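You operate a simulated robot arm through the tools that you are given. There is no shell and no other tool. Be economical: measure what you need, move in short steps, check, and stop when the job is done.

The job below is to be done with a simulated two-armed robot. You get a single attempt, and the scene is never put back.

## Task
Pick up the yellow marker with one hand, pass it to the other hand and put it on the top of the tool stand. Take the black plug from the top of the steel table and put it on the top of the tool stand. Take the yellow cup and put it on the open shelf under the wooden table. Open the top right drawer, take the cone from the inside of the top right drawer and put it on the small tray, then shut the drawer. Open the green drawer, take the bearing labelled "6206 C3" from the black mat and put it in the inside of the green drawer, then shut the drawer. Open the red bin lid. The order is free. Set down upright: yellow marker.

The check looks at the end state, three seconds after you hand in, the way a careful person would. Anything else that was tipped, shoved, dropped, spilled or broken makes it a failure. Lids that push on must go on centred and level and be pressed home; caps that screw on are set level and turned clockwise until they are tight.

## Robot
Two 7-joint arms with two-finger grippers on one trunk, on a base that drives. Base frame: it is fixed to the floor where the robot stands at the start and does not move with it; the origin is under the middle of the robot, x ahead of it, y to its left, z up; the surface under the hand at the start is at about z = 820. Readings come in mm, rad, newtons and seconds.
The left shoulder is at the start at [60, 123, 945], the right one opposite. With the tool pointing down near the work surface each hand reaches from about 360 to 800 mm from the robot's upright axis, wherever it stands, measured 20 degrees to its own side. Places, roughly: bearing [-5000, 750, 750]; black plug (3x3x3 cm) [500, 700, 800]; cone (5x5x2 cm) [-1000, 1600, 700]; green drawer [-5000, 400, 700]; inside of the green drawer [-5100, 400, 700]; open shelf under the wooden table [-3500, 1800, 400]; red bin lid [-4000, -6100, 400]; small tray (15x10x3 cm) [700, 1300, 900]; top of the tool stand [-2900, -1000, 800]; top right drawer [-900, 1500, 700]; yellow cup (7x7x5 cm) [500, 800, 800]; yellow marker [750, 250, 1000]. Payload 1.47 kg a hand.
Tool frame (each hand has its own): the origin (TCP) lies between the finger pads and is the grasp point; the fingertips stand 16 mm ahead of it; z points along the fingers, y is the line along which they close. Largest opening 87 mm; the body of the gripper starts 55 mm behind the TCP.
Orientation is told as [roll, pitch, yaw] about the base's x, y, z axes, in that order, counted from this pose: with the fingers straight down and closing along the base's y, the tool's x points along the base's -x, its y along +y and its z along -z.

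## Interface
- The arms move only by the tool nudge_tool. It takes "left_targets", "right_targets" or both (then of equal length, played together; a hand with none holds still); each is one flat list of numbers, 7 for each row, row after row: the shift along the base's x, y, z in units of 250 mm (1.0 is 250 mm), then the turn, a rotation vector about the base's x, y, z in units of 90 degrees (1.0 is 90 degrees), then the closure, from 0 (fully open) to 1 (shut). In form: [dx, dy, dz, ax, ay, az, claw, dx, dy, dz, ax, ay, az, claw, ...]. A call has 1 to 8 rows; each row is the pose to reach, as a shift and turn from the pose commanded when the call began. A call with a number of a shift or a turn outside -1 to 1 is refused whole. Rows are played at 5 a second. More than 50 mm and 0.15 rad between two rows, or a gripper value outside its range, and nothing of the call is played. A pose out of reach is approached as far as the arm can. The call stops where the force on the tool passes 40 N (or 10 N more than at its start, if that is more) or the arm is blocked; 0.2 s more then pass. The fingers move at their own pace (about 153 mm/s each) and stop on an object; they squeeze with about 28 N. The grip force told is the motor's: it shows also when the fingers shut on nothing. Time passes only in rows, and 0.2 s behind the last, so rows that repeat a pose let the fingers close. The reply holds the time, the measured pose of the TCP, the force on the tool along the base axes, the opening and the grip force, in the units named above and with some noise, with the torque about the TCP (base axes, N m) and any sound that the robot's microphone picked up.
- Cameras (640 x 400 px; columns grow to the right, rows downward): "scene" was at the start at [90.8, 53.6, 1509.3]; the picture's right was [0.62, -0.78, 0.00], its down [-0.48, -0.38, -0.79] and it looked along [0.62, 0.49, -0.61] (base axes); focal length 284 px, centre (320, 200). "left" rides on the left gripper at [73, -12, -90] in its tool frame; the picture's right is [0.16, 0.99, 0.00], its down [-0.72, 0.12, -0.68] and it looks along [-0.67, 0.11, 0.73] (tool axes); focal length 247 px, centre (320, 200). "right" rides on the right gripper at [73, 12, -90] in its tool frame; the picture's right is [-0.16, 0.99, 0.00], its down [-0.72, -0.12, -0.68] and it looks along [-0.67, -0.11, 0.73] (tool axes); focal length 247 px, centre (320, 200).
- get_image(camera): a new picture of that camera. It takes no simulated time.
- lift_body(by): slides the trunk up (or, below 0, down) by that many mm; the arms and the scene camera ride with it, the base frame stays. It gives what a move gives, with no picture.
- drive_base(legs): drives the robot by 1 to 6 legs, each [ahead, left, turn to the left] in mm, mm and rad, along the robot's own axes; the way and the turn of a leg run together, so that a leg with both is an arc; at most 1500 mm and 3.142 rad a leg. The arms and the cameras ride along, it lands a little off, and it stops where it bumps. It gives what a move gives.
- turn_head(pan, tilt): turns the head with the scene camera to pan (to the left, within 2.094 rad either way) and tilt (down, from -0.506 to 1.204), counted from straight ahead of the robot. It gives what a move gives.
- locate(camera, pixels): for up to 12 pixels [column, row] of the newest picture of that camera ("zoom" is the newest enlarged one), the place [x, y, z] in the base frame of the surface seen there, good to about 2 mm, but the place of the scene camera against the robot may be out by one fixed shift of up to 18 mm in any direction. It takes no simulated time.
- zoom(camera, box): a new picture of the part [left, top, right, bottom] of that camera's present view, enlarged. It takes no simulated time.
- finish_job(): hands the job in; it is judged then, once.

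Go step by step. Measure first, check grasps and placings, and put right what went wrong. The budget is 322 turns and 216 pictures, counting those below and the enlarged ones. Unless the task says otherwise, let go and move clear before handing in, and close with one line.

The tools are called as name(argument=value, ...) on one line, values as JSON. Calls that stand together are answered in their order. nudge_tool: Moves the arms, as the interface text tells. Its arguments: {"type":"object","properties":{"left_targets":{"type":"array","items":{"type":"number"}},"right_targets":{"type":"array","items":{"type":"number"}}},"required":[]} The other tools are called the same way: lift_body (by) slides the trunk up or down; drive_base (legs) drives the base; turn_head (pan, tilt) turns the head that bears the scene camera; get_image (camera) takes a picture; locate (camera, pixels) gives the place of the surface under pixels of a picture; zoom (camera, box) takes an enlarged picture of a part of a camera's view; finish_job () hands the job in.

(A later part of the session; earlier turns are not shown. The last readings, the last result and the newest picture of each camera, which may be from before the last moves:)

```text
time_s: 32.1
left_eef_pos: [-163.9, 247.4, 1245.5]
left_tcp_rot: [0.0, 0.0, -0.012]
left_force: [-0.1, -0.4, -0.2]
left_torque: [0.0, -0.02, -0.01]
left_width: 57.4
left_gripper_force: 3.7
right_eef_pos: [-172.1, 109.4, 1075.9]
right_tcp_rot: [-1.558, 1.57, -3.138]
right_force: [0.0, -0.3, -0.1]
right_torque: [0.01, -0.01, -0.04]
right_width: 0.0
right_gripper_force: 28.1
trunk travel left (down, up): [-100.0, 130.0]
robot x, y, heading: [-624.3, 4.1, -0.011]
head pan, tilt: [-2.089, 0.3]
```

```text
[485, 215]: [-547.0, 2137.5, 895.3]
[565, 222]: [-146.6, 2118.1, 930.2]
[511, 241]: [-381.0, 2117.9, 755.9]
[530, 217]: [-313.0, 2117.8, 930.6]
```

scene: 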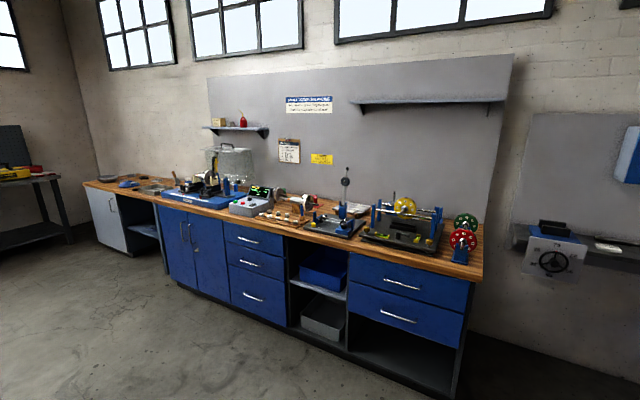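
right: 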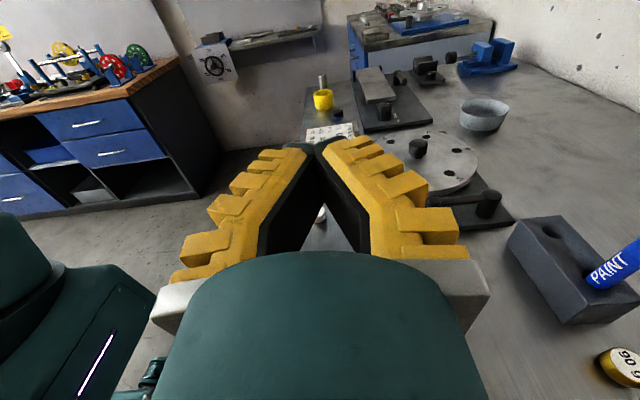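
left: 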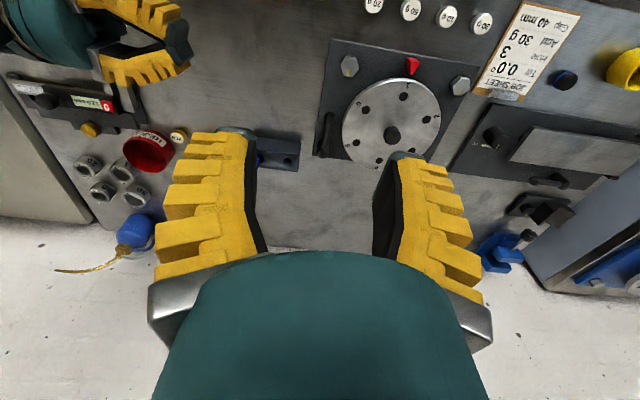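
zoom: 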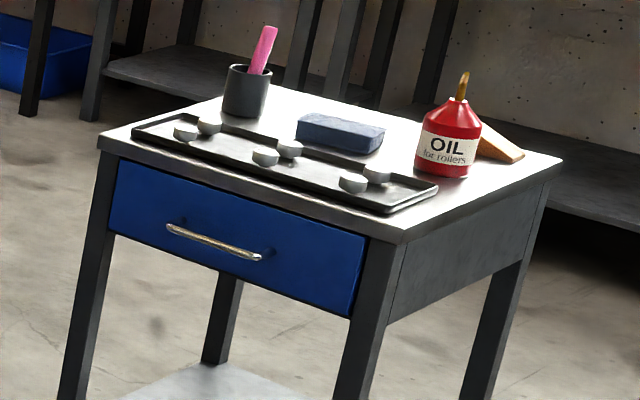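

The stand top is flat, with a tray, pot, oil can. I'll reorient: right hand back to pointing down, left hand yawed +90° so it can pick the lying marker across and roll it upright.

nudge_tool(right_targets=[0, -0.16, 0, 0, 0, 0, 0.5, 0, -0.32, 0, 0, 0, 0, 0.5, 0, -0.48, 0, 0, 0, 0, 0.5, 0, -0.64, 0, 0, 0, 0, 0.5, 0, -0.8, 0, 0, 0, 0, 0.5, 0, -0.96, 0, 0, 0, 0, 0.5, 0, -1, 0, 0, 0, 0, 0.5, 0, -1, 0, 0, 0, 0, 0.5], left_targets=[0, 0, 0, 0, 0, 0.09, 0.3, 0, 0, 0, 0, 0, 0.18, 0.3, 0, 0, 0, 0, 0, 0.27, 0.3, 0, 0, 0, 0, 0, 0.36, 0.3, 0, 0, 0, 0, 0, 0.45, 0.3, 0, 0, 0, 0, 0, 0.54, 0.3, 0, 0, 0, 0, 0, 0.63, 0.3, 0, 0, 0, 0, 0, 0.72, 0.3])

nudge_tool(right_targets=[0, 0, 0.02, -0.0481, -0.0481, 0.0481, 0.5, 0, 0, 0.04, -0.0962, -0.0962, 0.0962, 0.5, 0, 0, 0.06, -0.1443, -0.1443, 0.1443, 0.5, 0, 0, 0.08, -0.1924, -0.1924, 0.1924, 0.5, 0, 0, 0.1, -0.2405, -0.2405, 0.2405, 0.5, 0, 0, 0.12, -0.2887, -0.2887, 0.2887, 0.5, 0, 0, 0.14, -0.3368, -0.3368, 0.3368, 0.5, 0, 0, 0.16, -0.3849, -0.3849, 0.3849, 0.5], left_targets=[0, 0, 0, 0, 0, 0.09, 0.3, 0, 0, 0, 0, 0, 0.18, 0.3, 0, 0, 0, 0, 0, 0.27, 0.3, 0, 0, 0, 0, 0, 0.285, 0.3, 0, 0, 0, 0, 0, 0.285, 0.3, 0, 0, 0, 0, 0, 0.285, 0.3, 0, 0, 0, 0, 0, 0.285, 0.3, 0, 0, 0, 0, 0, 0.285, 0.3])

nudge_tool(right_targets=[0, 0, 0.02, -0.0481, -0.0481, 0.0481, 0.5, 0, 0, 0.04, -0.0962, -0.0962, 0.0962, 0.5, 0, 0, 0.06, -0.1443, -0.1443, 0.1443, 0.5, 0, 0, 0.08, -0.1924, -0.1924, 0.1924, 0.5, 0, 0, 0.1, -0.2405, -0.2405, 0.2405, 0.5, 0, 0, 0.12, -0.2887, -0.2887, 0.2887, 0.5, 0, 0, 0.14, -0.3368, -0.3368, 0.3368, 0.5, 0, 0, 0.16, -0.3849, -0.3849, 0.3849, 0.5])

drive_base(legs=[[660, -150, 0.012]])

turn_head(pan=0.1, tilt=0.8)

get_image(camera="scene")

```text
time_s: 33.9
left_eef_pos: [-162.9, 247.9, 1245.6]
left_tcp_rot: [0.001, 0.001, 1.12]
left_force: [0.0, 0.1, 0.6]
left_torque: [0.04, 0.01, 0.02]
left_width: 65.2
left_gripper_force: 2.6
right_eef_pos: [-171.8, -142.1, 1075.1]
right_tcp_rot: [-1.51, 1.57, -3.089]
right_force: [0.4, 0.0, -0.5]
right_torque: [0.02, 0.0, 0.0]
right_width: 49.0
right_gripper_force: 4.0
trunk travel left (down, up): [-100.0, 130.0]
robot x, y, heading: [-627.6, 4.9, -0.011]
head pan, tilt: [-2.089, 0.3]
```

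```text
time_s: 35.7
left_eef_pos: [-164.5, 247.8, 1245.3]
left_tcp_rot: [0.0, 0.0, 1.565]
left_force: [-0.7, -0.7, 0.6]
left_torque: [-0.02, 0.0, 0.0]
left_width: 65.4
left_gripper_force: 3.1
right_eef_pos: [-171.9, -140.8, 1117.4]
right_tcp_rot: [0.47, 0.729, -0.466]
right_force: [0.6, -0.3, 0.4]
right_torque: [0.01, 0.0, -0.03]
right_width: 49.2
right_gripper_force: 4.0
trunk travel left (down, up): [-100.0, 130.0]
robot x, y, heading: [-625.1, 6.6, -0.013]
head pan, tilt: [-2.089, 0.3]
```

```text
time_s: 37.5
left_eef_pos: [-163.7, 247.8, 1245.6]
left_tcp_rot: [0.001, 0.0, 1.566]
left_force: [0.2, 0.5, 0.6]
left_torque: [-0.03, -0.02, 0.02]
left_width: 65.5
left_gripper_force: 3.0
right_eef_pos: [-172.8, -141.6, 1155.4]
right_tcp_rot: [0.009, -0.001, -0.001]
right_force: [0.2, -0.8, 0.0]
right_torque: [0.06, 0.03, 0.05]
right_width: 48.7
right_gripper_force: 4.2
trunk travel left (down, up): [-100.0, 130.0]
robot x, y, heading: [-627.6, 2.4, -0.01]
head pan, tilt: [-2.089, 0.3]
```

```text
time_s: 41.2
left_eef_pos: [485.1, 93.9, 1245.5]
left_tcp_rot: [0.001, 0.002, 1.576]
left_force: [0.2, 0.0, -0.2]
left_torque: [-0.03, 0.05, -0.01]
left_width: 65.6
left_gripper_force: 3.5
right_eef_pos: [480.3, -295.2, 1156.5]
right_tcp_rot: [0.009, 0.0, 0.008]
right_force: [0.6, -0.2, -0.2]
right_torque: [0.01, -0.01, 0.01]
right_width: 49.2
right_gripper_force: 4.1
trunk travel left (down, up): [-100.0, 130.0]
robot x, y, heading: [24.5, -156.1, 0.001]
head pan, tilt: [-2.089, 0.3]
```

```text
time_s: 43.2
left_eef_pos: [485.5, 95.0, 1246.5]
left_tcp_rot: [-0.001, -0.001, 1.574]
left_force: [-0.9, 0.1, -0.3]
left_torque: [0.02, 0.01, 0.01]
left_width: 65.4
left_gripper_force: 3.0
right_eef_pos: [480.6, -292.9, 1155.0]
right_tcp_rot: [0.012, 0.001, 0.006]
right_force: [0.7, 0.3, -0.6]
right_torque: [0.02, 0.02, 0.0]
right_width: 49.2
right_gripper_force: 4.1
trunk travel left (down, up): [-100.0, 130.0]
robot x, y, heading: [25.1, -150.9, -0.002]
head pan, tilt: [0.099, 0.799]
```

```text
179 pictures are left
```

scene: 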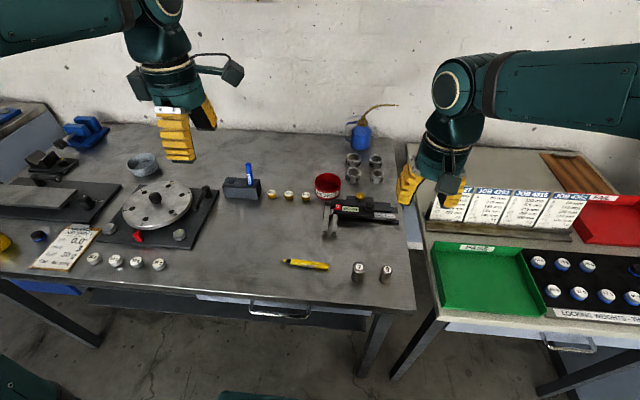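

The marker lies at (305,264) now. I'll locate it again and move the left hand over it.

zoom(camera="scene", box=[265, 240, 345, 290])

locate(camera="scene", pixels=[[286, 261], [295, 263], [303, 264], [312, 265], [320, 266], [326, 268]])

nudge_tool(left_targets=[0.02, -0.1, -0.17, 0, 0, 0, 0.4, 0.04, -0.2, -0.33, 0, 0, 0, 0.4, 0.07, -0.3, -0.5, 0, 0, 0, 0.4, 0.1, -0.4, -0.66, 0, 0, 0, 0.4, 0.13, -0.5, -0.82, 0, 0, 0, 0.4, 0.16, -0.58, -1, 0, 0, 0, 0.4, 0.16, -0.58, -1, 0, 0, 0, 0.4])

get_image(camera="left")

get_image(camera="scene")

```text
8.00 times, centred on (305, 265) of scene
```

zoom: 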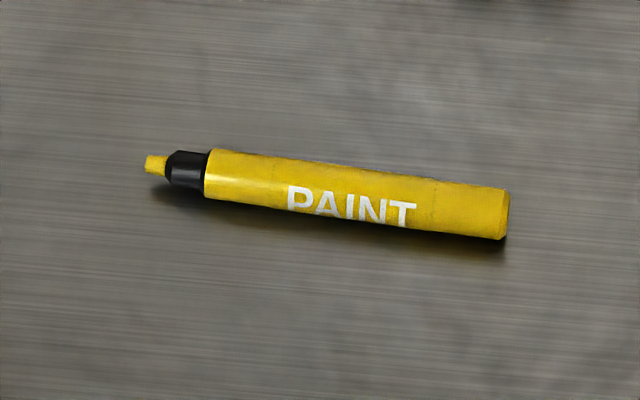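

```text
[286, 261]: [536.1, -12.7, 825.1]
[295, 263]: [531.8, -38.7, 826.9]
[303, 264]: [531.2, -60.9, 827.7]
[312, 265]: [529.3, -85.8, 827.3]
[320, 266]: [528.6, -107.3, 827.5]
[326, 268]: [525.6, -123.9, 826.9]
```

```text
time_s: 44.8
left_eef_pos: [525.1, -52.1, 996.9]
left_tcp_rot: [0.001, -0.001, 1.577]
left_force: [-0.4, -0.1, 1.3]
left_torque: [-0.01, -0.03, 0.0]
left_width: 57.3
left_gripper_force: 3.2
right_eef_pos: [480.2, -292.3, 1156.5]
right_tcp_rot: [0.007, 0.0, 0.009]
right_force: [0.0, 0.2, -0.2]
right_torque: [-0.02, 0.01, -0.02]
right_width: 49.1
right_gripper_force: 4.7
trunk travel left (down, up): [-100.0, 130.0]
robot x, y, heading: [25.9, -150.2, -0.003]
head pan, tilt: [0.099, 0.799]
```

```text
177 pictures are left
```

left: 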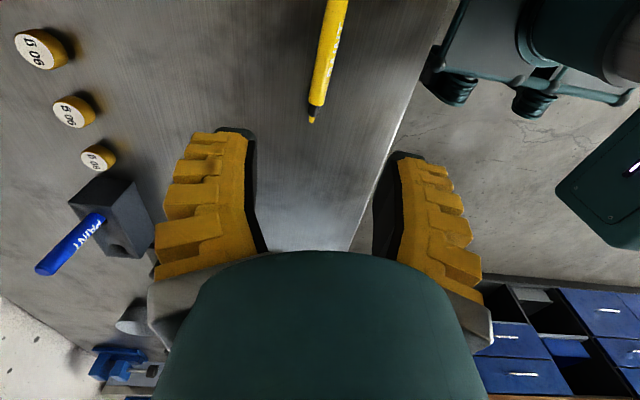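

```text
176 pictures are left
```

scene: 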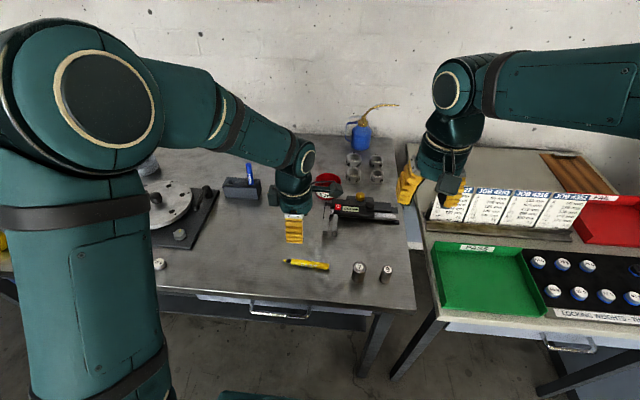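

locate(camera="left", pixels=[[311, 120], [316, 103], [323, 75], [328, 50], [334, 20]])

```text
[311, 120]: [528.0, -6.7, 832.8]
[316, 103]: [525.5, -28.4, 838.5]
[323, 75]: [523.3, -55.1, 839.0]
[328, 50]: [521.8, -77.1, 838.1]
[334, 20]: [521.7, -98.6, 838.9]
```

Marker axis passes x≈524 at y=−52, top z≈838.5. Descend to TCP z≈840 and close moderately.

nudge_tool(left_targets=[-0.004, 0, -0.18, 0, 0, 0, 0.4, -0.004, 0, -0.36, 0, 0, 0, 0.4, -0.004, 0, -0.54, 0, 0, 0, 0.4, -0.004, 0, -0.626, 0, 0, 0, 0.4, -0.004, 0, -0.626, 0, 0, 0, 0.7, -0.004, 0, -0.626, 0, 0, 0, 0.85, -0.004, 0, -0.626, 0, 0, 0, 0.85])

get_image(camera="left")

```text
time_s: 46.4
left_eef_pos: [523.1, -53.2, 842.0]
left_tcp_rot: [-0.001, 0.0, 1.574]
left_force: [-0.2, 1.0, 0.0]
left_torque: [0.02, 0.03, 0.01]
left_width: 19.6
left_gripper_force: 4.9
right_eef_pos: [480.5, -294.0, 1155.8]
right_tcp_rot: [0.01, 0.0, 0.005]
right_force: [0.2, 0.7, -0.5]
right_torque: [0.0, -0.02, -0.01]
right_width: 49.1
right_gripper_force: 4.3
trunk travel left (down, up): [-100.0, 130.0]
robot x, y, heading: [22.9, -150.8, -0.001]
head pan, tilt: [0.099, 0.799]
```

```text
175 pictures are left
```

left: 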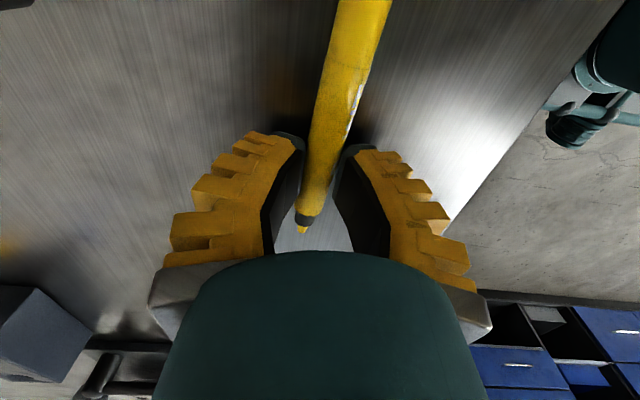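

Closing further in small steps to feel the contact.

nudge_tool(left_targets=[0, 0, 0, 0, 0, 0, 0.92, 0, 0, 0, 0, 0, 0, 0.92, 0, 0, 0, 0, 0, 0, 0.92])

nudge_tool(left_targets=[0, 0, 0, 0, 0, 0, 0.96, 0, 0, 0, 0, 0, 0, 0.96, 0, 0, 0, 0, 0, 0, 0.96])

get_image(camera="left")

```text
time_s: 47.2
left_eef_pos: [523.4, -52.9, 843.4]
left_tcp_rot: [0.0, 0.0, 1.575]
left_force: [1.2, 0.5, 0.2]
left_torque: [-0.02, -0.01, 0.01]
left_width: 13.8
left_gripper_force: 5.2
right_eef_pos: [480.9, -294.1, 1155.2]
right_tcp_rot: [0.009, -0.001, 0.006]
right_force: [-0.7, 0.1, 0.4]
right_torque: [-0.01, 0.01, -0.01]
right_width: 48.9
right_gripper_force: 3.9
trunk travel left (down, up): [-100.0, 130.0]
robot x, y, heading: [25.5, -153.2, -0.007]
head pan, tilt: [0.099, 0.799]
```

```text
time_s: 48.0
left_eef_pos: [524.1, -52.9, 843.6]
left_tcp_rot: [-0.003, 0.0, 1.576]
left_force: [0.3, 0.6, 18.0]
left_torque: [-0.01, 0.02, 0.01]
left_width: 6.1
left_gripper_force: 28.0
right_eef_pos: [479.8, -292.3, 1156.0]
right_tcp_rot: [0.009, -0.002, 0.007]
right_force: [0.5, 0.5, -0.8]
right_torque: [0.02, 0.0, -0.01]
right_width: 49.3
right_gripper_force: 3.9
trunk travel left (down, up): [-100.0, 130.0]
robot x, y, heading: [24.2, -151.4, -0.008]
head pan, tilt: [0.099, 0.799]
```

```text
174 pictures are left
```

left: 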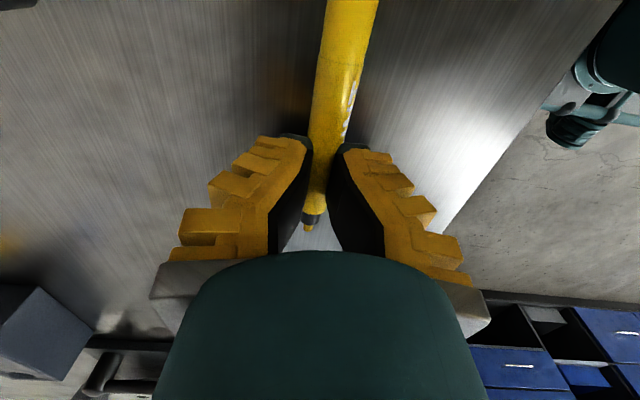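

Grip now 28 N, width 6. Lift 100 mm and check.

nudge_tool(left_targets=[0, 0, 0.04, 0, 0, 0, 0.96, 0, 0, 0.1, 0, 0, 0, 0.96, 0, 0, 0.2, 0, 0, 0, 0.96, 0, 0, 0.35, 0, 0, 0, 0.96, 0, 0, 0.5, 0, 0, 0, 0.96])

get_image(camera="left")

zoom(camera="scene", box=[240, 150, 360, 290])

```text
time_s: 49.2
left_eef_pos: [522.5, -52.2, 964.5]
left_tcp_rot: [0.001, -0.001, 1.576]
left_force: [-0.7, -0.3, 0.3]
left_torque: [-0.02, 0.03, -0.01]
left_width: 10.7
left_gripper_force: 5.0
right_eef_pos: [479.7, -293.3, 1156.2]
right_tcp_rot: [0.01, 0.0, 0.008]
right_force: [-0.8, 0.2, 0.2]
right_torque: [0.02, -0.04, 0.01]
right_width: 49.1
right_gripper_force: 3.8
trunk travel left (down, up): [-100.0, 130.0]
robot x, y, heading: [28.6, -150.9, -0.003]
head pan, tilt: [0.099, 0.799]
```

```text
173 pictures are left
```

left: 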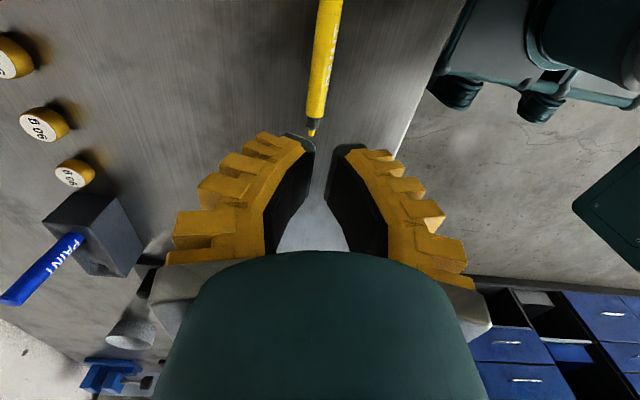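

```text
2.86 times, centred on (300, 220) of scene
```

zoom: 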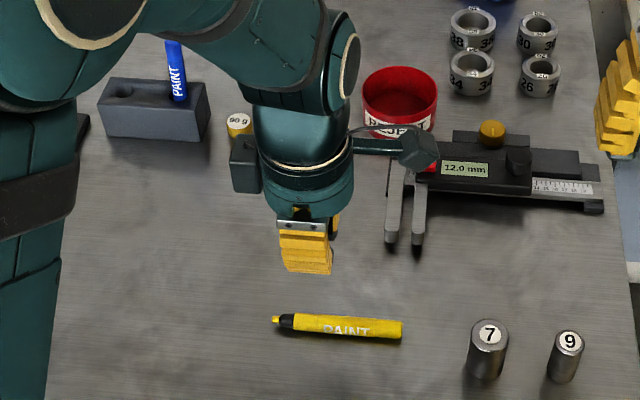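

It slipped: the tips were too high (tool pushed up 18 N). I'll locate the marker again and go lower.

locate(camera="left", pixels=[[310, 134], [316, 110], [321, 80], [326, 45], [330, 15]])

```text
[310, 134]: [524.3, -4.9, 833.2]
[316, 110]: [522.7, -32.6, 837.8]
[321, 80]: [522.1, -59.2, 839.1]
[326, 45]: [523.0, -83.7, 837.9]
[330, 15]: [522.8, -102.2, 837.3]
```

nudge_tool(left_targets=[0, 0, 0, 0, 0, 0, 0.5, 0, 0, -0.15, 0, 0, 0, 0.5, 0, 0, -0.32, 0, 0, 0, 0.5, 0, 0, -0.46, 0, 0, 0, 0.5, 0, 0, -0.505, 0, 0, 0, 0.5, 0, 0, -0.52, 0, 0, 0, 0.5, 0, 0, -0.52, 0, 0, 0, 0.5])

```text
time_s: 50.8
left_eef_pos: [524.4, -50.7, 835.0]
left_tcp_rot: [-0.005, 0.002, 1.576]
left_force: [-0.4, 0.1, 22.1]
left_torque: [0.03, 0.13, -0.03]
left_width: 48.0
left_gripper_force: 4.8
right_eef_pos: [478.5, -293.5, 1156.5]
right_tcp_rot: [0.011, -0.001, 0.006]
right_force: [0.0, 0.6, 0.4]
right_torque: [-0.05, -0.01, 0.02]
right_width: 49.0
right_gripper_force: 4.0
trunk travel left (down, up): [-100.0, 130.0]
robot x, y, heading: [25.0, -152.6, 0.001]
head pan, tilt: [0.099, 0.799]
```

Tips touch the table (22 N). Back up ~1.5 mm and close, then test lift.

nudge_tool(left_targets=[0, 0, 0.007, 0, 0, 0, 0.5, 0, 0, 0.007, 0, 0, 0, 0.8, 0, 0, 0.007, 0, 0, 0, 1, 0, 0, 0.007, 0, 0, 0, 1, 0, 0, 0.007, 0, 0, 0, 1])

get_image(camera="left")

```text
time_s: 52.0
left_eef_pos: [523.3, -50.4, 835.6]
left_tcp_rot: [-0.001, 0.0, 1.576]
left_force: [-2.5, 0.8, 9.7]
left_torque: [-0.09, 0.0, -0.03]
left_width: 9.2
left_gripper_force: 27.5
right_eef_pos: [480.1, -294.3, 1156.0]
right_tcp_rot: [0.01, -0.001, 0.007]
right_force: [-1.2, 0.1, 0.0]
right_torque: [-0.01, 0.0, -0.02]
right_width: 49.1
right_gripper_force: 3.6
trunk travel left (down, up): [-100.0, 130.0]
robot x, y, heading: [24.3, -155.2, -0.0]
head pan, tilt: [0.099, 0.799]
```

```text
171 pictures are left
```

left: 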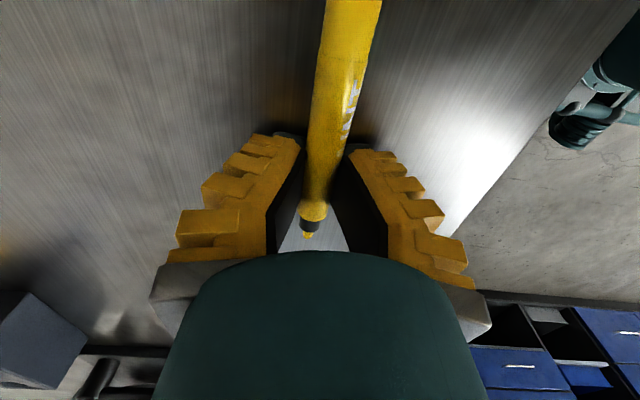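

nudge_tool(left_targets=[0, 0, 0.02, 0, 0, 0, 1, 0, 0, 0.06, 0, 0, 0, 1, 0, 0, 0.12, 0, 0, 0, 1, 0, 0, 0.2, 0, 0, 0, 1])

get_image(camera="left")

zoom(camera="scene", box=[240, 180, 360, 290])

```text
time_s: 53.0
left_eef_pos: [524.1, -47.2, 887.0]
left_tcp_rot: [-0.001, 0.0, 1.576]
left_force: [-0.5, 1.0, -0.7]
left_torque: [0.02, 0.0, 0.01]
left_width: 5.8
left_gripper_force: 28.2
right_eef_pos: [480.3, -293.1, 1156.2]
right_tcp_rot: [0.009, 0.0, 0.008]
right_force: [0.2, 0.8, 0.9]
right_torque: [0.0, -0.01, -0.01]
right_width: 49.2
right_gripper_force: 4.3
trunk travel left (down, up): [-100.0, 130.0]
robot x, y, heading: [23.2, -151.5, -0.003]
head pan, tilt: [0.099, 0.799]
```

```text
170 pictures are left
```

left: 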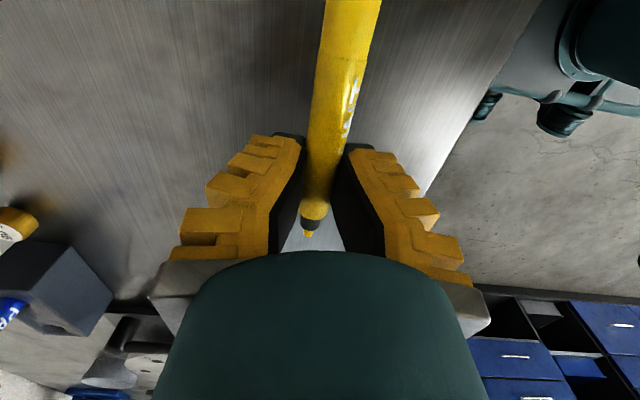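

```text
3.64 times, centred on (300, 235) of scene
```

zoom: 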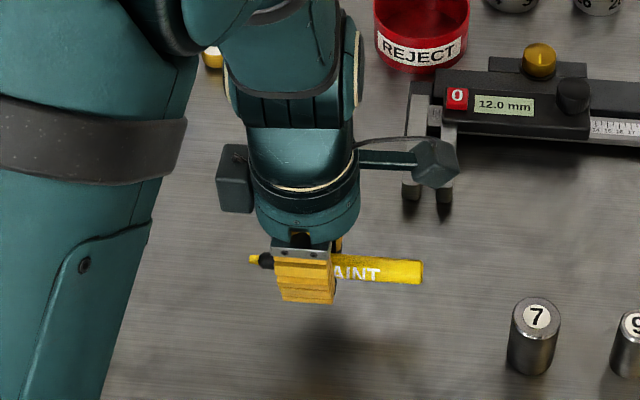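

The marker is held. Lift further and roll −90° about x so that it stands nib down with the left hand horizontal.

nudge_tool(left_targets=[0, 0, 0.1, -0.08, 0, 0, 1, 0, 0, 0.2, -0.16, 0, 0, 1, 0, 0, 0.3, -0.24, 0, 0, 1, 0, 0, 0.4, -0.32, 0, 0, 1, 0, 0, 0.5, -0.4, 0, 0, 1, 0, 0, 0.55, -0.48, 0, 0, 1, 0, 0, 0.6, -0.56, 0, 0, 1, 0, 0, 0.6, -0.64, 0, 0, 1])

nudge_tool(left_targets=[0, 0.05, 0, -0.08, 0, 0, 1, 0, 0.1, 0, -0.16, 0, 0, 1, 0, 0.15, 0, -0.24, 0, 0, 1, 0, 0.2, 0, -0.32, 0, 0, 1, 0, 0.2, 0, -0.36, 0, 0, 1])

get_image(camera="scene")

get_image(camera="left")

```text
time_s: 54.8
left_eef_pos: [525.4, -49.1, 1038.5]
left_tcp_rot: [0.007, 1.01, 1.579]
left_force: [0.7, -0.6, -0.4]
left_torque: [0.0, 0.0, 0.01]
left_width: 5.7
left_gripper_force: 28.3
right_eef_pos: [481.7, -293.4, 1155.9]
right_tcp_rot: [0.01, 0.001, 0.008]
right_force: [0.0, 0.2, -0.7]
right_torque: [-0.03, -0.01, 0.0]
right_width: 49.0
right_gripper_force: 3.9
trunk travel left (down, up): [-100.0, 130.0]
robot x, y, heading: [24.8, -150.4, -0.002]
head pan, tilt: [0.099, 0.799]
```

```text
time_s: 56.0
left_eef_pos: [523.0, -0.3, 1037.6]
left_tcp_rot: [1.969, 1.564, -2.745]
left_force: [0.8, 0.3, -0.7]
left_torque: [-0.03, 0.01, 0.0]
left_width: 6.0
left_gripper_force: 28.2
right_eef_pos: [481.4, -294.4, 1155.2]
right_tcp_rot: [0.01, 0.001, 0.007]
right_force: [-0.8, -0.8, -0.4]
right_torque: [0.01, -0.01, 0.01]
right_width: 49.2
right_gripper_force: 4.3
trunk travel left (down, up): [-100.0, 130.0]
robot x, y, heading: [25.4, -152.9, 0.004]
head pan, tilt: [0.099, 0.799]
```

```text
168 pictures are left
```

scene: 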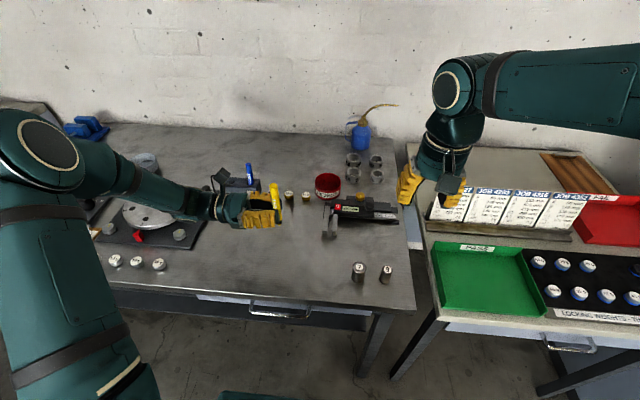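

```text
167 pictures are left
```

left: 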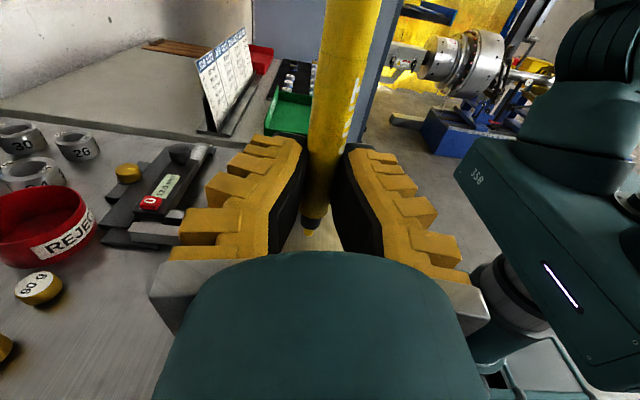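

Marker held vertical, flat end up at z≈1112, axis near (522,−6). Bring the right hand over it.

nudge_tool(right_targets=[0, 0.08, 0.16, 0, 0, 0, 0.5, 0.03, 0.2, 0.32, 0, 0, 0, 0.5, 0.06, 0.38, 0.36, 0, 0, 0, 0.5, 0.1, 0.56, 0.36, 0, 0, 0, 0.5, 0.13, 0.74, 0.36, 0, 0, 0, 0.5, 0.15, 0.92, 0.36, 0, 0, 0, 0.5, 0.16, 1, 0.36, 0, 0, 0, 0.5])

nudge_tool(right_targets=[0, 0.152, 0, 0, 0, -0.004, 0.5, 0, 0.152, 0, -0.005, 0, -0.005, 0.5])

get_image(camera="right")

get_image(camera="scene")

```text
refused: row 2 steps farther than a row can; nothing moved
```

```text
time_s: 56.6
left_eef_pos: [522.9, -0.4, 1036.3]
left_tcp_rot: [1.56, 1.568, 3.131]
left_force: [0.1, 0.0, 0.3]
left_torque: [0.0, -0.01, 0.01]
left_width: 5.8
left_gripper_force: 27.9
right_eef_pos: [481.5, -256.5, 1155.3]
right_tcp_rot: [0.002, 0.0, 0.001]
right_force: [-0.6, -0.5, -0.3]
right_torque: [-0.04, 0.0, -0.03]
right_width: 49.2
right_gripper_force: 4.4
trunk travel left (down, up): [-100.0, 130.0]
robot x, y, heading: [25.4, -151.7, -0.002]
head pan, tilt: [0.099, 0.799]
```

```text
166 pictures are left
```

right: 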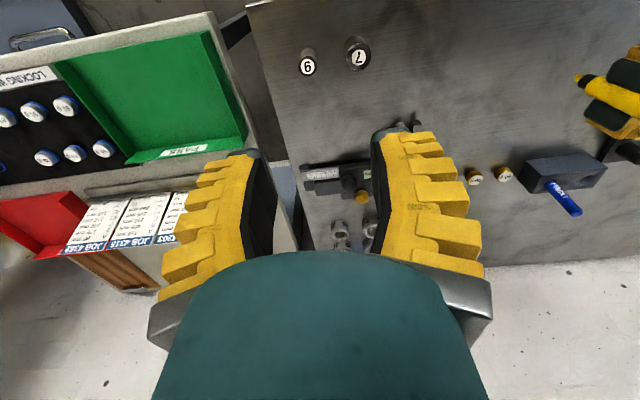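

```text
165 pictures are left
```

scene: 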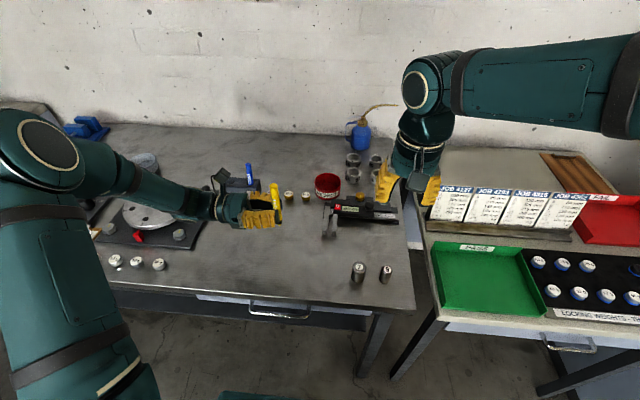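

nudge_tool(right_targets=[0, 0.04, 0.18, 0, 0, 0, 0.5, 0.02, 0.14, 0.34, 0, 0, 0, 0.5, 0.05, 0.32, 0.34, 0, 0, 0, 0.5, 0.08, 0.5, 0.34, 0, 0, 0, 0.5, 0.11, 0.68, 0.34, 0, 0, 0, 0.5, 0.14, 0.86, 0.34, 0, 0, 0, 0.5, 0.162, 1, 0.34, 0, 0, 0, 0.5, 0.162, 1, 0.34, 0, 0, 0, 0.5])

get_image(camera="right")

get_image(camera="scene")

```text
time_s: 58.4
left_eef_pos: [522.7, -0.2, 1037.5]
left_tcp_rot: [1.519, 1.567, 3.089]
left_force: [-0.7, 0.3, 0.0]
left_torque: [0.01, -0.01, -0.03]
left_width: 6.3
left_gripper_force: 28.2
right_eef_pos: [523.1, -4.0, 1240.3]
right_tcp_rot: [0.001, -0.001, -0.001]
right_force: [0.2, -0.6, -0.1]
right_torque: [0.04, 0.02, 0.02]
right_width: 49.1
right_gripper_force: 4.4
trunk travel left (down, up): [-100.0, 130.0]
robot x, y, heading: [26.4, -149.4, -0.002]
head pan, tilt: [0.099, 0.799]
```

```text
164 pictures are left
```

right: 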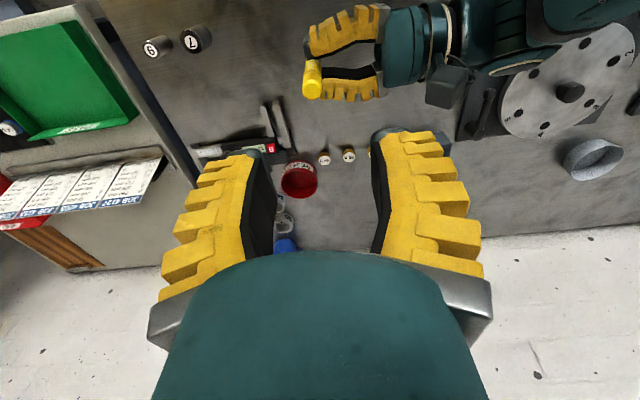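

```text
163 pictures are left
```

scene: 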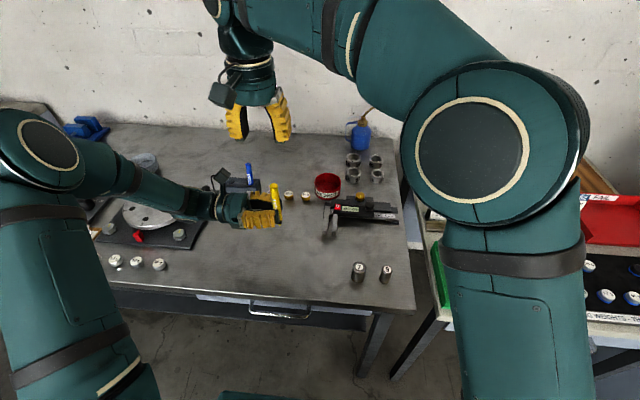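

locate(camera="right", pixels=[[312, 92], [306, 92], [318, 92], [312, 97], [314, 78], [315, 65]])

```text
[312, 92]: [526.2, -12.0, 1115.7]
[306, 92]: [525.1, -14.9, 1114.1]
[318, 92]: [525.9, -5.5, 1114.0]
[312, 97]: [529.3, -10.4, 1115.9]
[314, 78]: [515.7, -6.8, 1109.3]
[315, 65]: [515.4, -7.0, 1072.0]
```

Marker top centre ≈ (525,−10,1115). Descend the right hand to z≈1092 and close on the top.

nudge_tool(right_targets=[0.004, -0.02, -0.18, 0, 0, 0, 0.5, 0.004, -0.02, -0.36, 0, 0, 0, 0.5, 0.004, -0.02, -0.5, 0, 0, 0, 0.5, 0.004, -0.02, -0.59, 0, 0, 0, 0.5, 0.004, -0.02, -0.59, 0, 0, 0, 0.8, 0.004, -0.02, -0.59, 0, 0, 0, 1, 0.004, -0.02, -0.59, 0, 0, 0, 1, 0.004, -0.02, -0.59, 0, 0, 0, 1])

get_image(camera="right")

zoom(camera="scene", box=[200, 100, 340, 250])

```text
time_s: 60.2
left_eef_pos: [523.3, -0.7, 1037.1]
left_tcp_rot: [1.621, 1.565, -3.092]
left_force: [-1.3, 0.6, 0.3]
left_torque: [-0.03, -0.01, 0.0]
left_width: 6.0
left_gripper_force: 27.6
right_eef_pos: [522.0, -10.8, 1092.5]
right_tcp_rot: [0.002, 0.0, -0.001]
right_force: [1.2, -1.1, -0.1]
right_torque: [0.0, -0.11, -0.01]
right_width: 8.4
right_gripper_force: 28.5
trunk travel left (down, up): [-100.0, 130.0]
robot x, y, heading: [22.7, -151.7, -0.003]
head pan, tilt: [0.099, 0.799]
```

```text
162 pictures are left
```

right: 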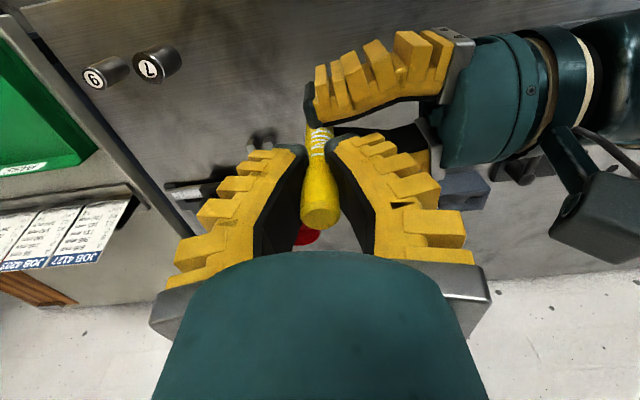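

```text
2.67 times, centred on (270, 175) of scene
```

zoom: 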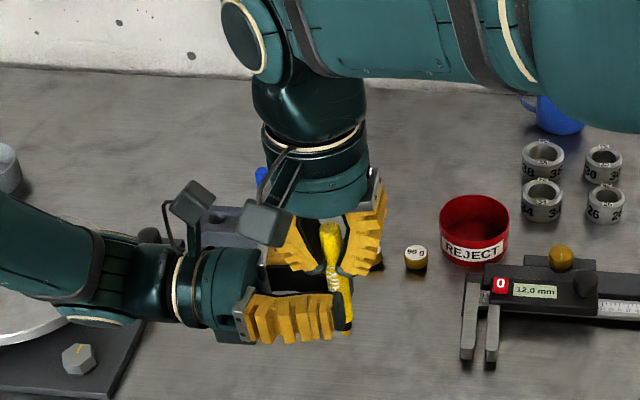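

Both grip (right 28 N). Open the left hand and withdraw along +y.

nudge_tool(left_targets=[0, 0, 0, 0, 0, 0, 0.5, 0, 0, 0, 0, 0, 0, 0.4, 0, 0, 0, 0, 0, 0, 0.4, 0, 0.08, 0, 0, 0, 0, 0.4, 0, 0.24, 0, 0, 0, 0, 0.4, 0, 0.42, 0, 0, 0, 0, 0.4, 0, 0.6, 0, 0, 0, 0, 0.4, 0, 0.78, 0, 0, 0, 0, 0.4])

get_image(camera="right")

zoom(camera="scene", box=[200, 100, 340, 250])

```text
time_s: 62.0
left_eef_pos: [522.8, 199.5, 1033.7]
left_tcp_rot: [1.583, 1.564, -3.129]
left_force: [-0.3, -0.3, 0.3]
left_torque: [0.0, -0.01, 0.01]
left_width: 57.4
left_gripper_force: 3.6
right_eef_pos: [523.6, -8.9, 1093.1]
right_tcp_rot: [0.001, 0.001, -0.001]
right_force: [-0.4, 0.0, 0.1]
right_torque: [0.02, -0.01, 0.02]
right_width: 7.7
right_gripper_force: 28.0
trunk travel left (down, up): [-100.0, 130.0]
robot x, y, heading: [30.0, -152.5, -0.002]
head pan, tilt: [0.099, 0.799]
```

```text
160 pictures are left
```

right: 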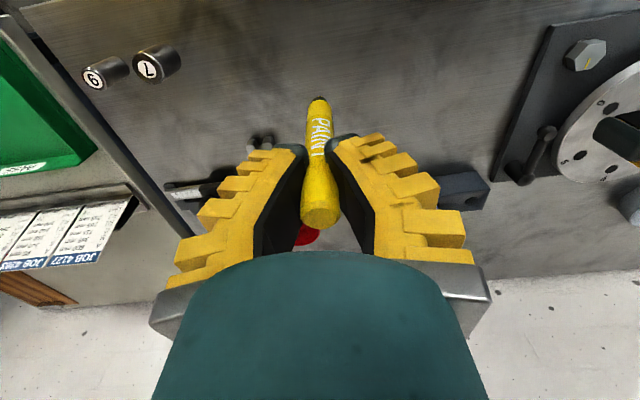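

```text
2.67 times, centred on (270, 175) of scene
```

zoom: 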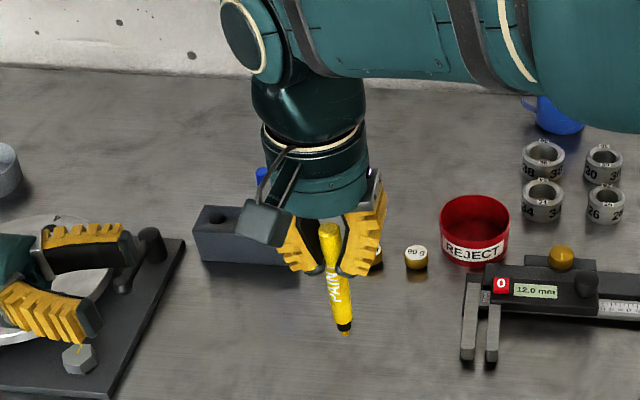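

Handover succeeded. I'll measure the marker's lean, and test on this table whether it can stand nib-down.

locate(camera="right", pixels=[[318, 98], [318, 110], [319, 130], [320, 160], [320, 190], [320, 218]])

nudge_tool(right_targets=[0, 0, -0.18, 0, 0, 0, 1, 0, 0, -0.36, 0, 0, 0, 1, 0, 0, -0.52, 0, 0, 0, 1, 0, 0, -0.62, 0, 0, 0, 1, 0, 0, -0.65, 0, 0, 0, 1])

zoom(camera="scene", box=[240, 170, 360, 290])

```text
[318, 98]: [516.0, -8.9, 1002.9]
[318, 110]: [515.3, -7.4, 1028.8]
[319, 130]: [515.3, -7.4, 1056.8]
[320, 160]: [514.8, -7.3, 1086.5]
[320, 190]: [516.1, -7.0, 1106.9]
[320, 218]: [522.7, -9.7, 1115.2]
```

```text
time_s: 63.2
left_eef_pos: [522.7, 198.8, 1034.3]
left_tcp_rot: [1.609, 1.565, -3.102]
left_force: [-0.1, -0.9, 0.2]
left_torque: [0.03, -0.01, 0.04]
left_width: 57.3
left_gripper_force: 3.3
right_eef_pos: [520.3, -9.8, 928.6]
right_tcp_rot: [0.002, 0.001, 0.001]
right_force: [0.5, 0.1, -0.3]
right_torque: [-0.05, -0.01, 0.02]
right_width: 7.5
right_gripper_force: 28.2
trunk travel left (down, up): [-100.0, 130.0]
robot x, y, heading: [22.1, -153.7, 0.0]
head pan, tilt: [0.099, 0.799]
```

```text
3.33 times, centred on (300, 230) of scene
```

zoom: 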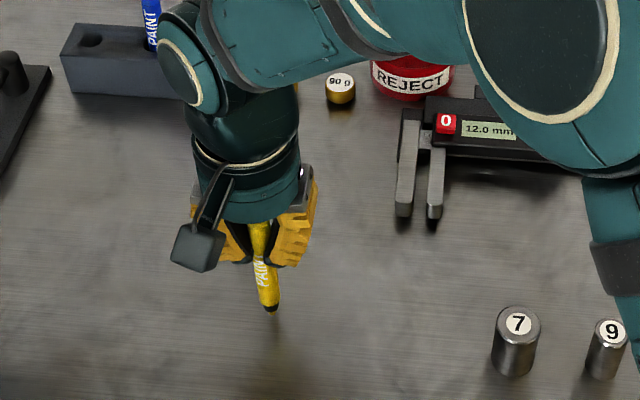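

The marker is plumb. Lower the last ~9 mm.

nudge_tool(right_targets=[0, 0, -0.02, 0, 0, 0, 1, 0, 0, -0.036, 0, 0, 0, 1])

zoom(camera="scene", box=[260, 220, 340, 280])

```text
time_s: 63.8
left_eef_pos: [522.5, 197.9, 1035.5]
left_tcp_rot: [1.532, 1.565, 3.103]
left_force: [-0.2, -0.7, -0.1]
left_torque: [-0.01, 0.02, 0.01]
left_width: 57.5
left_gripper_force: 3.5
right_eef_pos: [521.0, -10.4, 924.7]
right_tcp_rot: [0.003, -0.004, 0.001]
right_force: [-1.6, -0.2, 13.4]
right_torque: [-0.05, 0.2, 0.02]
right_width: 7.4
right_gripper_force: 28.0
trunk travel left (down, up): [-100.0, 130.0]
robot x, y, heading: [23.2, -151.5, -0.008]
head pan, tilt: [0.099, 0.799]
```

```text
6.67 times, centred on (300, 250) of scene
```

zoom: 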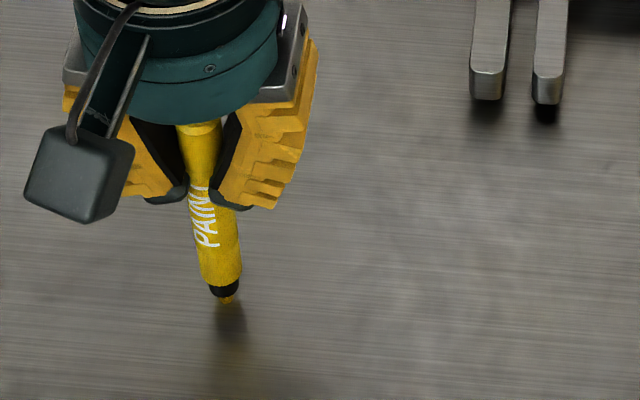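

Touching (13 N). Now open just a little (fingers still around it) to see whether it stands.

nudge_tool(right_targets=[0, 0, 0.012, 0, 0, 0, 1, 0, 0, 0.012, 0, 0, 0, 0.8, 0, 0, 0.012, 0, 0, 0, 0.78, 0, 0, 0.012, 0, 0, 0, 0.78, 0, 0, 0.012, 0, 0, 0, 0.78])

zoom(camera="scene", box=[260, 220, 340, 280])

get_image(camera="right")

```text
time_s: 65.0
left_eef_pos: [522.9, 197.4, 1033.5]
left_tcp_rot: [1.582, 1.566, -3.128]
left_force: [0.2, 1.1, -0.2]
left_torque: [0.0, 0.02, 0.01]
left_width: 57.2
left_gripper_force: 3.3
right_eef_pos: [520.9, -11.2, 924.6]
right_tcp_rot: [0.001, 0.0, 0.0]
right_force: [1.2, 0.6, 0.0]
right_torque: [-0.02, 0.01, -0.04]
right_width: 25.7
right_gripper_force: 4.5
trunk travel left (down, up): [-100.0, 130.0]
robot x, y, heading: [25.6, -150.3, -0.001]
head pan, tilt: [0.099, 0.799]
```

```text
6.67 times, centred on (300, 250) of scene
```

zoom: 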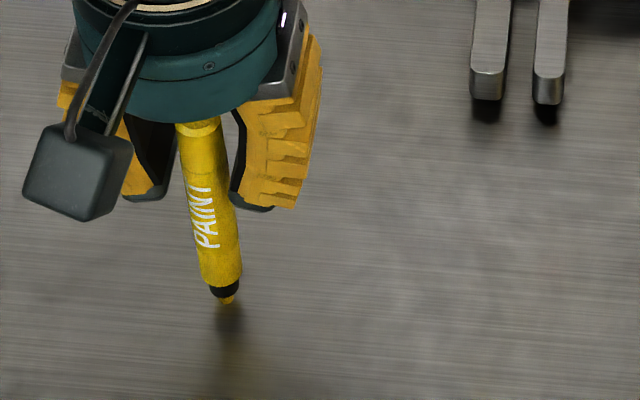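

```text
155 pictures are left
```

right: 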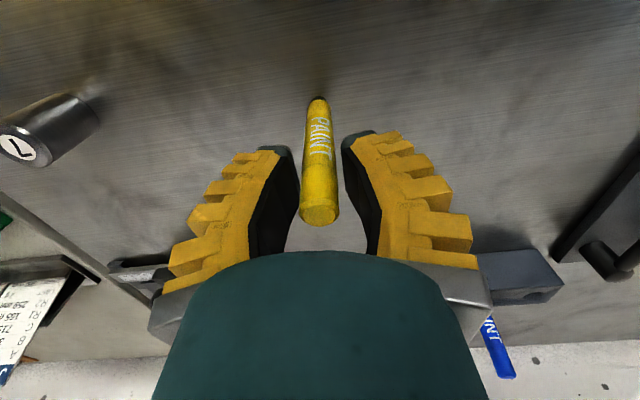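

It stands on its own nib-down, so that orientation works. Regrip with the right hand and lift; then left returns to pointing down.

nudge_tool(right_targets=[0, 0, 0, 0, 0, 0, 0.9, 0, 0, 0, 0, 0, 0, 1, 0, 0, 0, 0, 0, 0, 1, 0, 0, 0.15, 0, 0, 0, 1, 0, 0, 0.33, 0, 0, 0, 1, 0, 0, 0.5, 0, 0, 0, 1, 0, -0.1, 0.66, 0, 0, 0, 1, 0, -0.28, 0.7, 0, 0, 0, 1])

nudge_tool(right_targets=[0, -0.18, 0, 0, 0, 0, 1, 0, -0.36, 0, 0, 0, 0, 1, 0, -0.54, 0, 0, 0, 0, 1, 0, -0.72, 0, 0, 0, 0, 1, 0, -0.72, 0, 0, 0, 0, 1, 0, -0.72, 0, 0, 0, 0, 1, 0, -0.72, 0, 0, 0, 0, 1, 0, -0.72, 0, 0, 0, 0, 1], left_targets=[0, 0.1, 0.05, 0.09, 0, 0, 0.2, 0, 0.15, 0.1, 0.18, 0, 0, 0.2, 0, 0.2, 0.15, 0.27, 0, 0, 0.2, 0, 0.25, 0.2, 0.36, 0, 0, 0.2, 0, 0.25, 0.25, 0.45, 0, 0, 0.2, 0, 0.25, 0.3, 0.54, 0, 0, 0.2, 0, 0.25, 0.3, 0.63, 0, 0, 0.2, 0, 0.25, 0.3, 0.72, 0, 0, 0.2])

get_image(camera="right")

```text
time_s: 66.8
left_eef_pos: [523.6, 196.2, 1034.2]
left_tcp_rot: [1.442, 1.567, 3.012]
left_force: [0.2, -0.8, 0.7]
left_torque: [0.06, -0.01, -0.01]
left_width: 57.5
left_gripper_force: 3.4
right_eef_pos: [519.1, -82.6, 1098.1]
right_tcp_rot: [0.003, 0.0, 0.0]
right_force: [-0.3, -0.5, -0.3]
right_torque: [0.04, -0.04, -0.01]
right_width: 8.2
right_gripper_force: 27.6
trunk travel left (down, up): [-100.0, 130.0]
robot x, y, heading: [25.5, -153.4, -0.003]
head pan, tilt: [0.099, 0.799]
```

```text
time_s: 68.6
left_eef_pos: [523.8, 256.9, 1112.2]
left_tcp_rot: [0.001, 0.438, 1.576]
left_force: [-0.3, 0.0, 0.7]
left_torque: [0.03, 0.01, 0.02]
left_width: 73.3
left_gripper_force: 3.1
right_eef_pos: [521.3, -264.0, 1097.8]
right_tcp_rot: [0.001, 0.0, -0.001]
right_force: [-0.8, -0.1, 0.2]
right_torque: [-0.02, 0.0, 0.02]
right_width: 7.4
right_gripper_force: 28.4
trunk travel left (down, up): [-100.0, 130.0]
robot x, y, heading: [24.1, -149.6, -0.003]
head pan, tilt: [0.099, 0.799]
```

```text
154 pictures are left
```

right: 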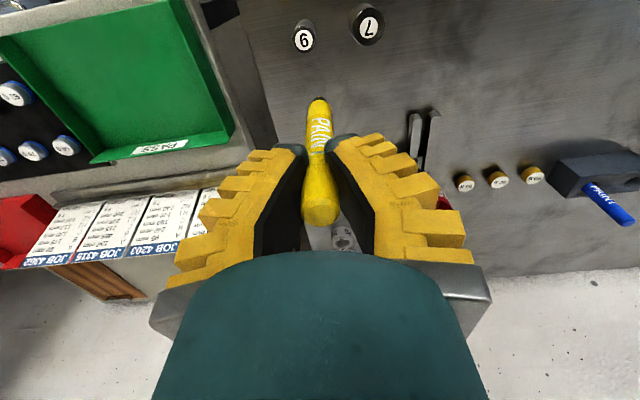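

Marker is secure. Finish rolling the left hand upright and yaw it back, then drive left 640 mm.

nudge_tool(left_targets=[0, 0, 0, 0.09, 0, 0, 0.2, 0, 0, 0, 0.18, 0, 0, 0.2, 0, 0, 0, 0.28, 0, 0, 0.2])

nudge_tool(left_targets=[0, 0, 0, 0, 0, -0.09, 0.2, 0, 0, 0, 0, 0, -0.18, 0.2, 0, 0, 0, 0, 0, -0.27, 0.2, 0, 0, 0, 0, 0, -0.36, 0.2, 0, 0, 0, 0, 0, -0.45, 0.2, 0, 0, 0, 0, 0, -0.54, 0.2, 0, 0, 0, 0, 0, -0.63, 0.2, 0, 0, 0, 0, 0, -0.72, 0.2])

nudge_tool(left_targets=[0, 0, 0, 0, 0, -0.09, 0.2, 0, 0, 0, 0, 0, -0.18, 0.2, 0, 0, 0, 0, 0, -0.28, 0.2])

drive_base(legs=[[-80, 0, 0], [0, 640, 0], [80, 0, 0.002]])

turn_head(pan=0.6, tilt=0.8)

get_image(camera="scene")

get_image(camera="left")

```text
refused: row 3 steps farther than a row can; nothing moved
```

```text
time_s: 70.4
left_eef_pos: [524.3, 259.0, 1110.6]
left_tcp_rot: [0.002, 0.439, 0.443]
left_force: [0.3, 0.5, 0.3]
left_torque: [0.01, -0.02, -0.03]
left_width: 73.0
left_gripper_force: 2.4
right_eef_pos: [520.9, -263.5, 1098.4]
right_tcp_rot: [0.002, 0.001, 0.0]
right_force: [-0.1, 0.0, -0.3]
right_torque: [-0.01, -0.02, -0.03]
right_width: 6.8
right_gripper_force: 28.2
trunk travel left (down, up): [-100.0, 130.0]
robot x, y, heading: [25.9, -151.3, -0.002]
head pan, tilt: [0.099, 0.799]
```

```text
refused: row 3 steps farther than a row can; nothing moved
```

```text
time_s: 77.9
left_eef_pos: [520.1, 914.9, 1111.3]
left_tcp_rot: [0.004, 0.441, 0.453]
left_force: [-0.4, -0.2, -0.8]
left_torque: [0.0, 0.03, 0.01]
left_width: 73.0
left_gripper_force: 2.2
right_eef_pos: [521.4, 394.3, 1096.9]
right_tcp_rot: [0.002, 0.0, 0.006]
right_force: [0.3, -0.6, 0.3]
right_torque: [0.0, 0.04, 0.01]
right_width: 5.9
right_gripper_force: 27.7
trunk travel left (down, up): [-100.0, 130.0]
robot x, y, heading: [22.4, 502.6, 0.005]
head pan, tilt: [0.099, 0.799]
```

```text
time_s: 78.9
left_eef_pos: [518.9, 914.2, 1110.9]
left_tcp_rot: [0.004, 0.44, 0.453]
left_force: [0.0, -0.4, 0.7]
left_torque: [-0.04, 0.0, 0.02]
left_width: 73.2
left_gripper_force: 1.8
right_eef_pos: [521.8, 395.6, 1097.8]
right_tcp_rot: [0.002, -0.001, 0.007]
right_force: [0.7, 0.3, 0.0]
right_torque: [0.01, 0.0, 0.0]
right_width: 5.9
right_gripper_force: 27.5
trunk travel left (down, up): [-100.0, 130.0]
robot x, y, heading: [23.3, 506.0, 0.002]
head pan, tilt: [0.6, 0.799]
```

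```text
153 pictures are left
```

scene: 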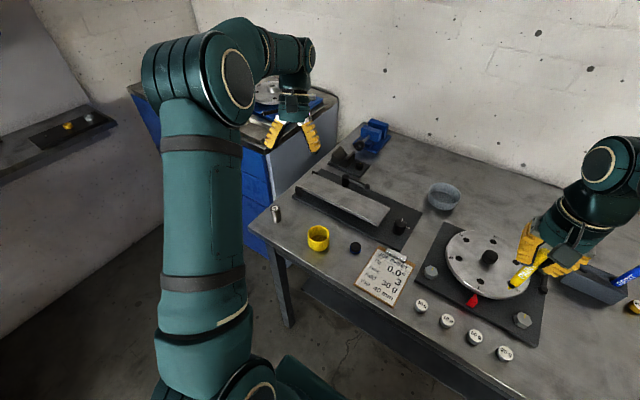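

```text
152 pictures are left
```

left: 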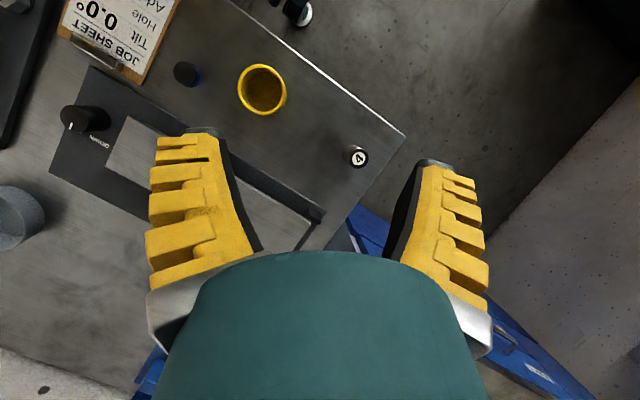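

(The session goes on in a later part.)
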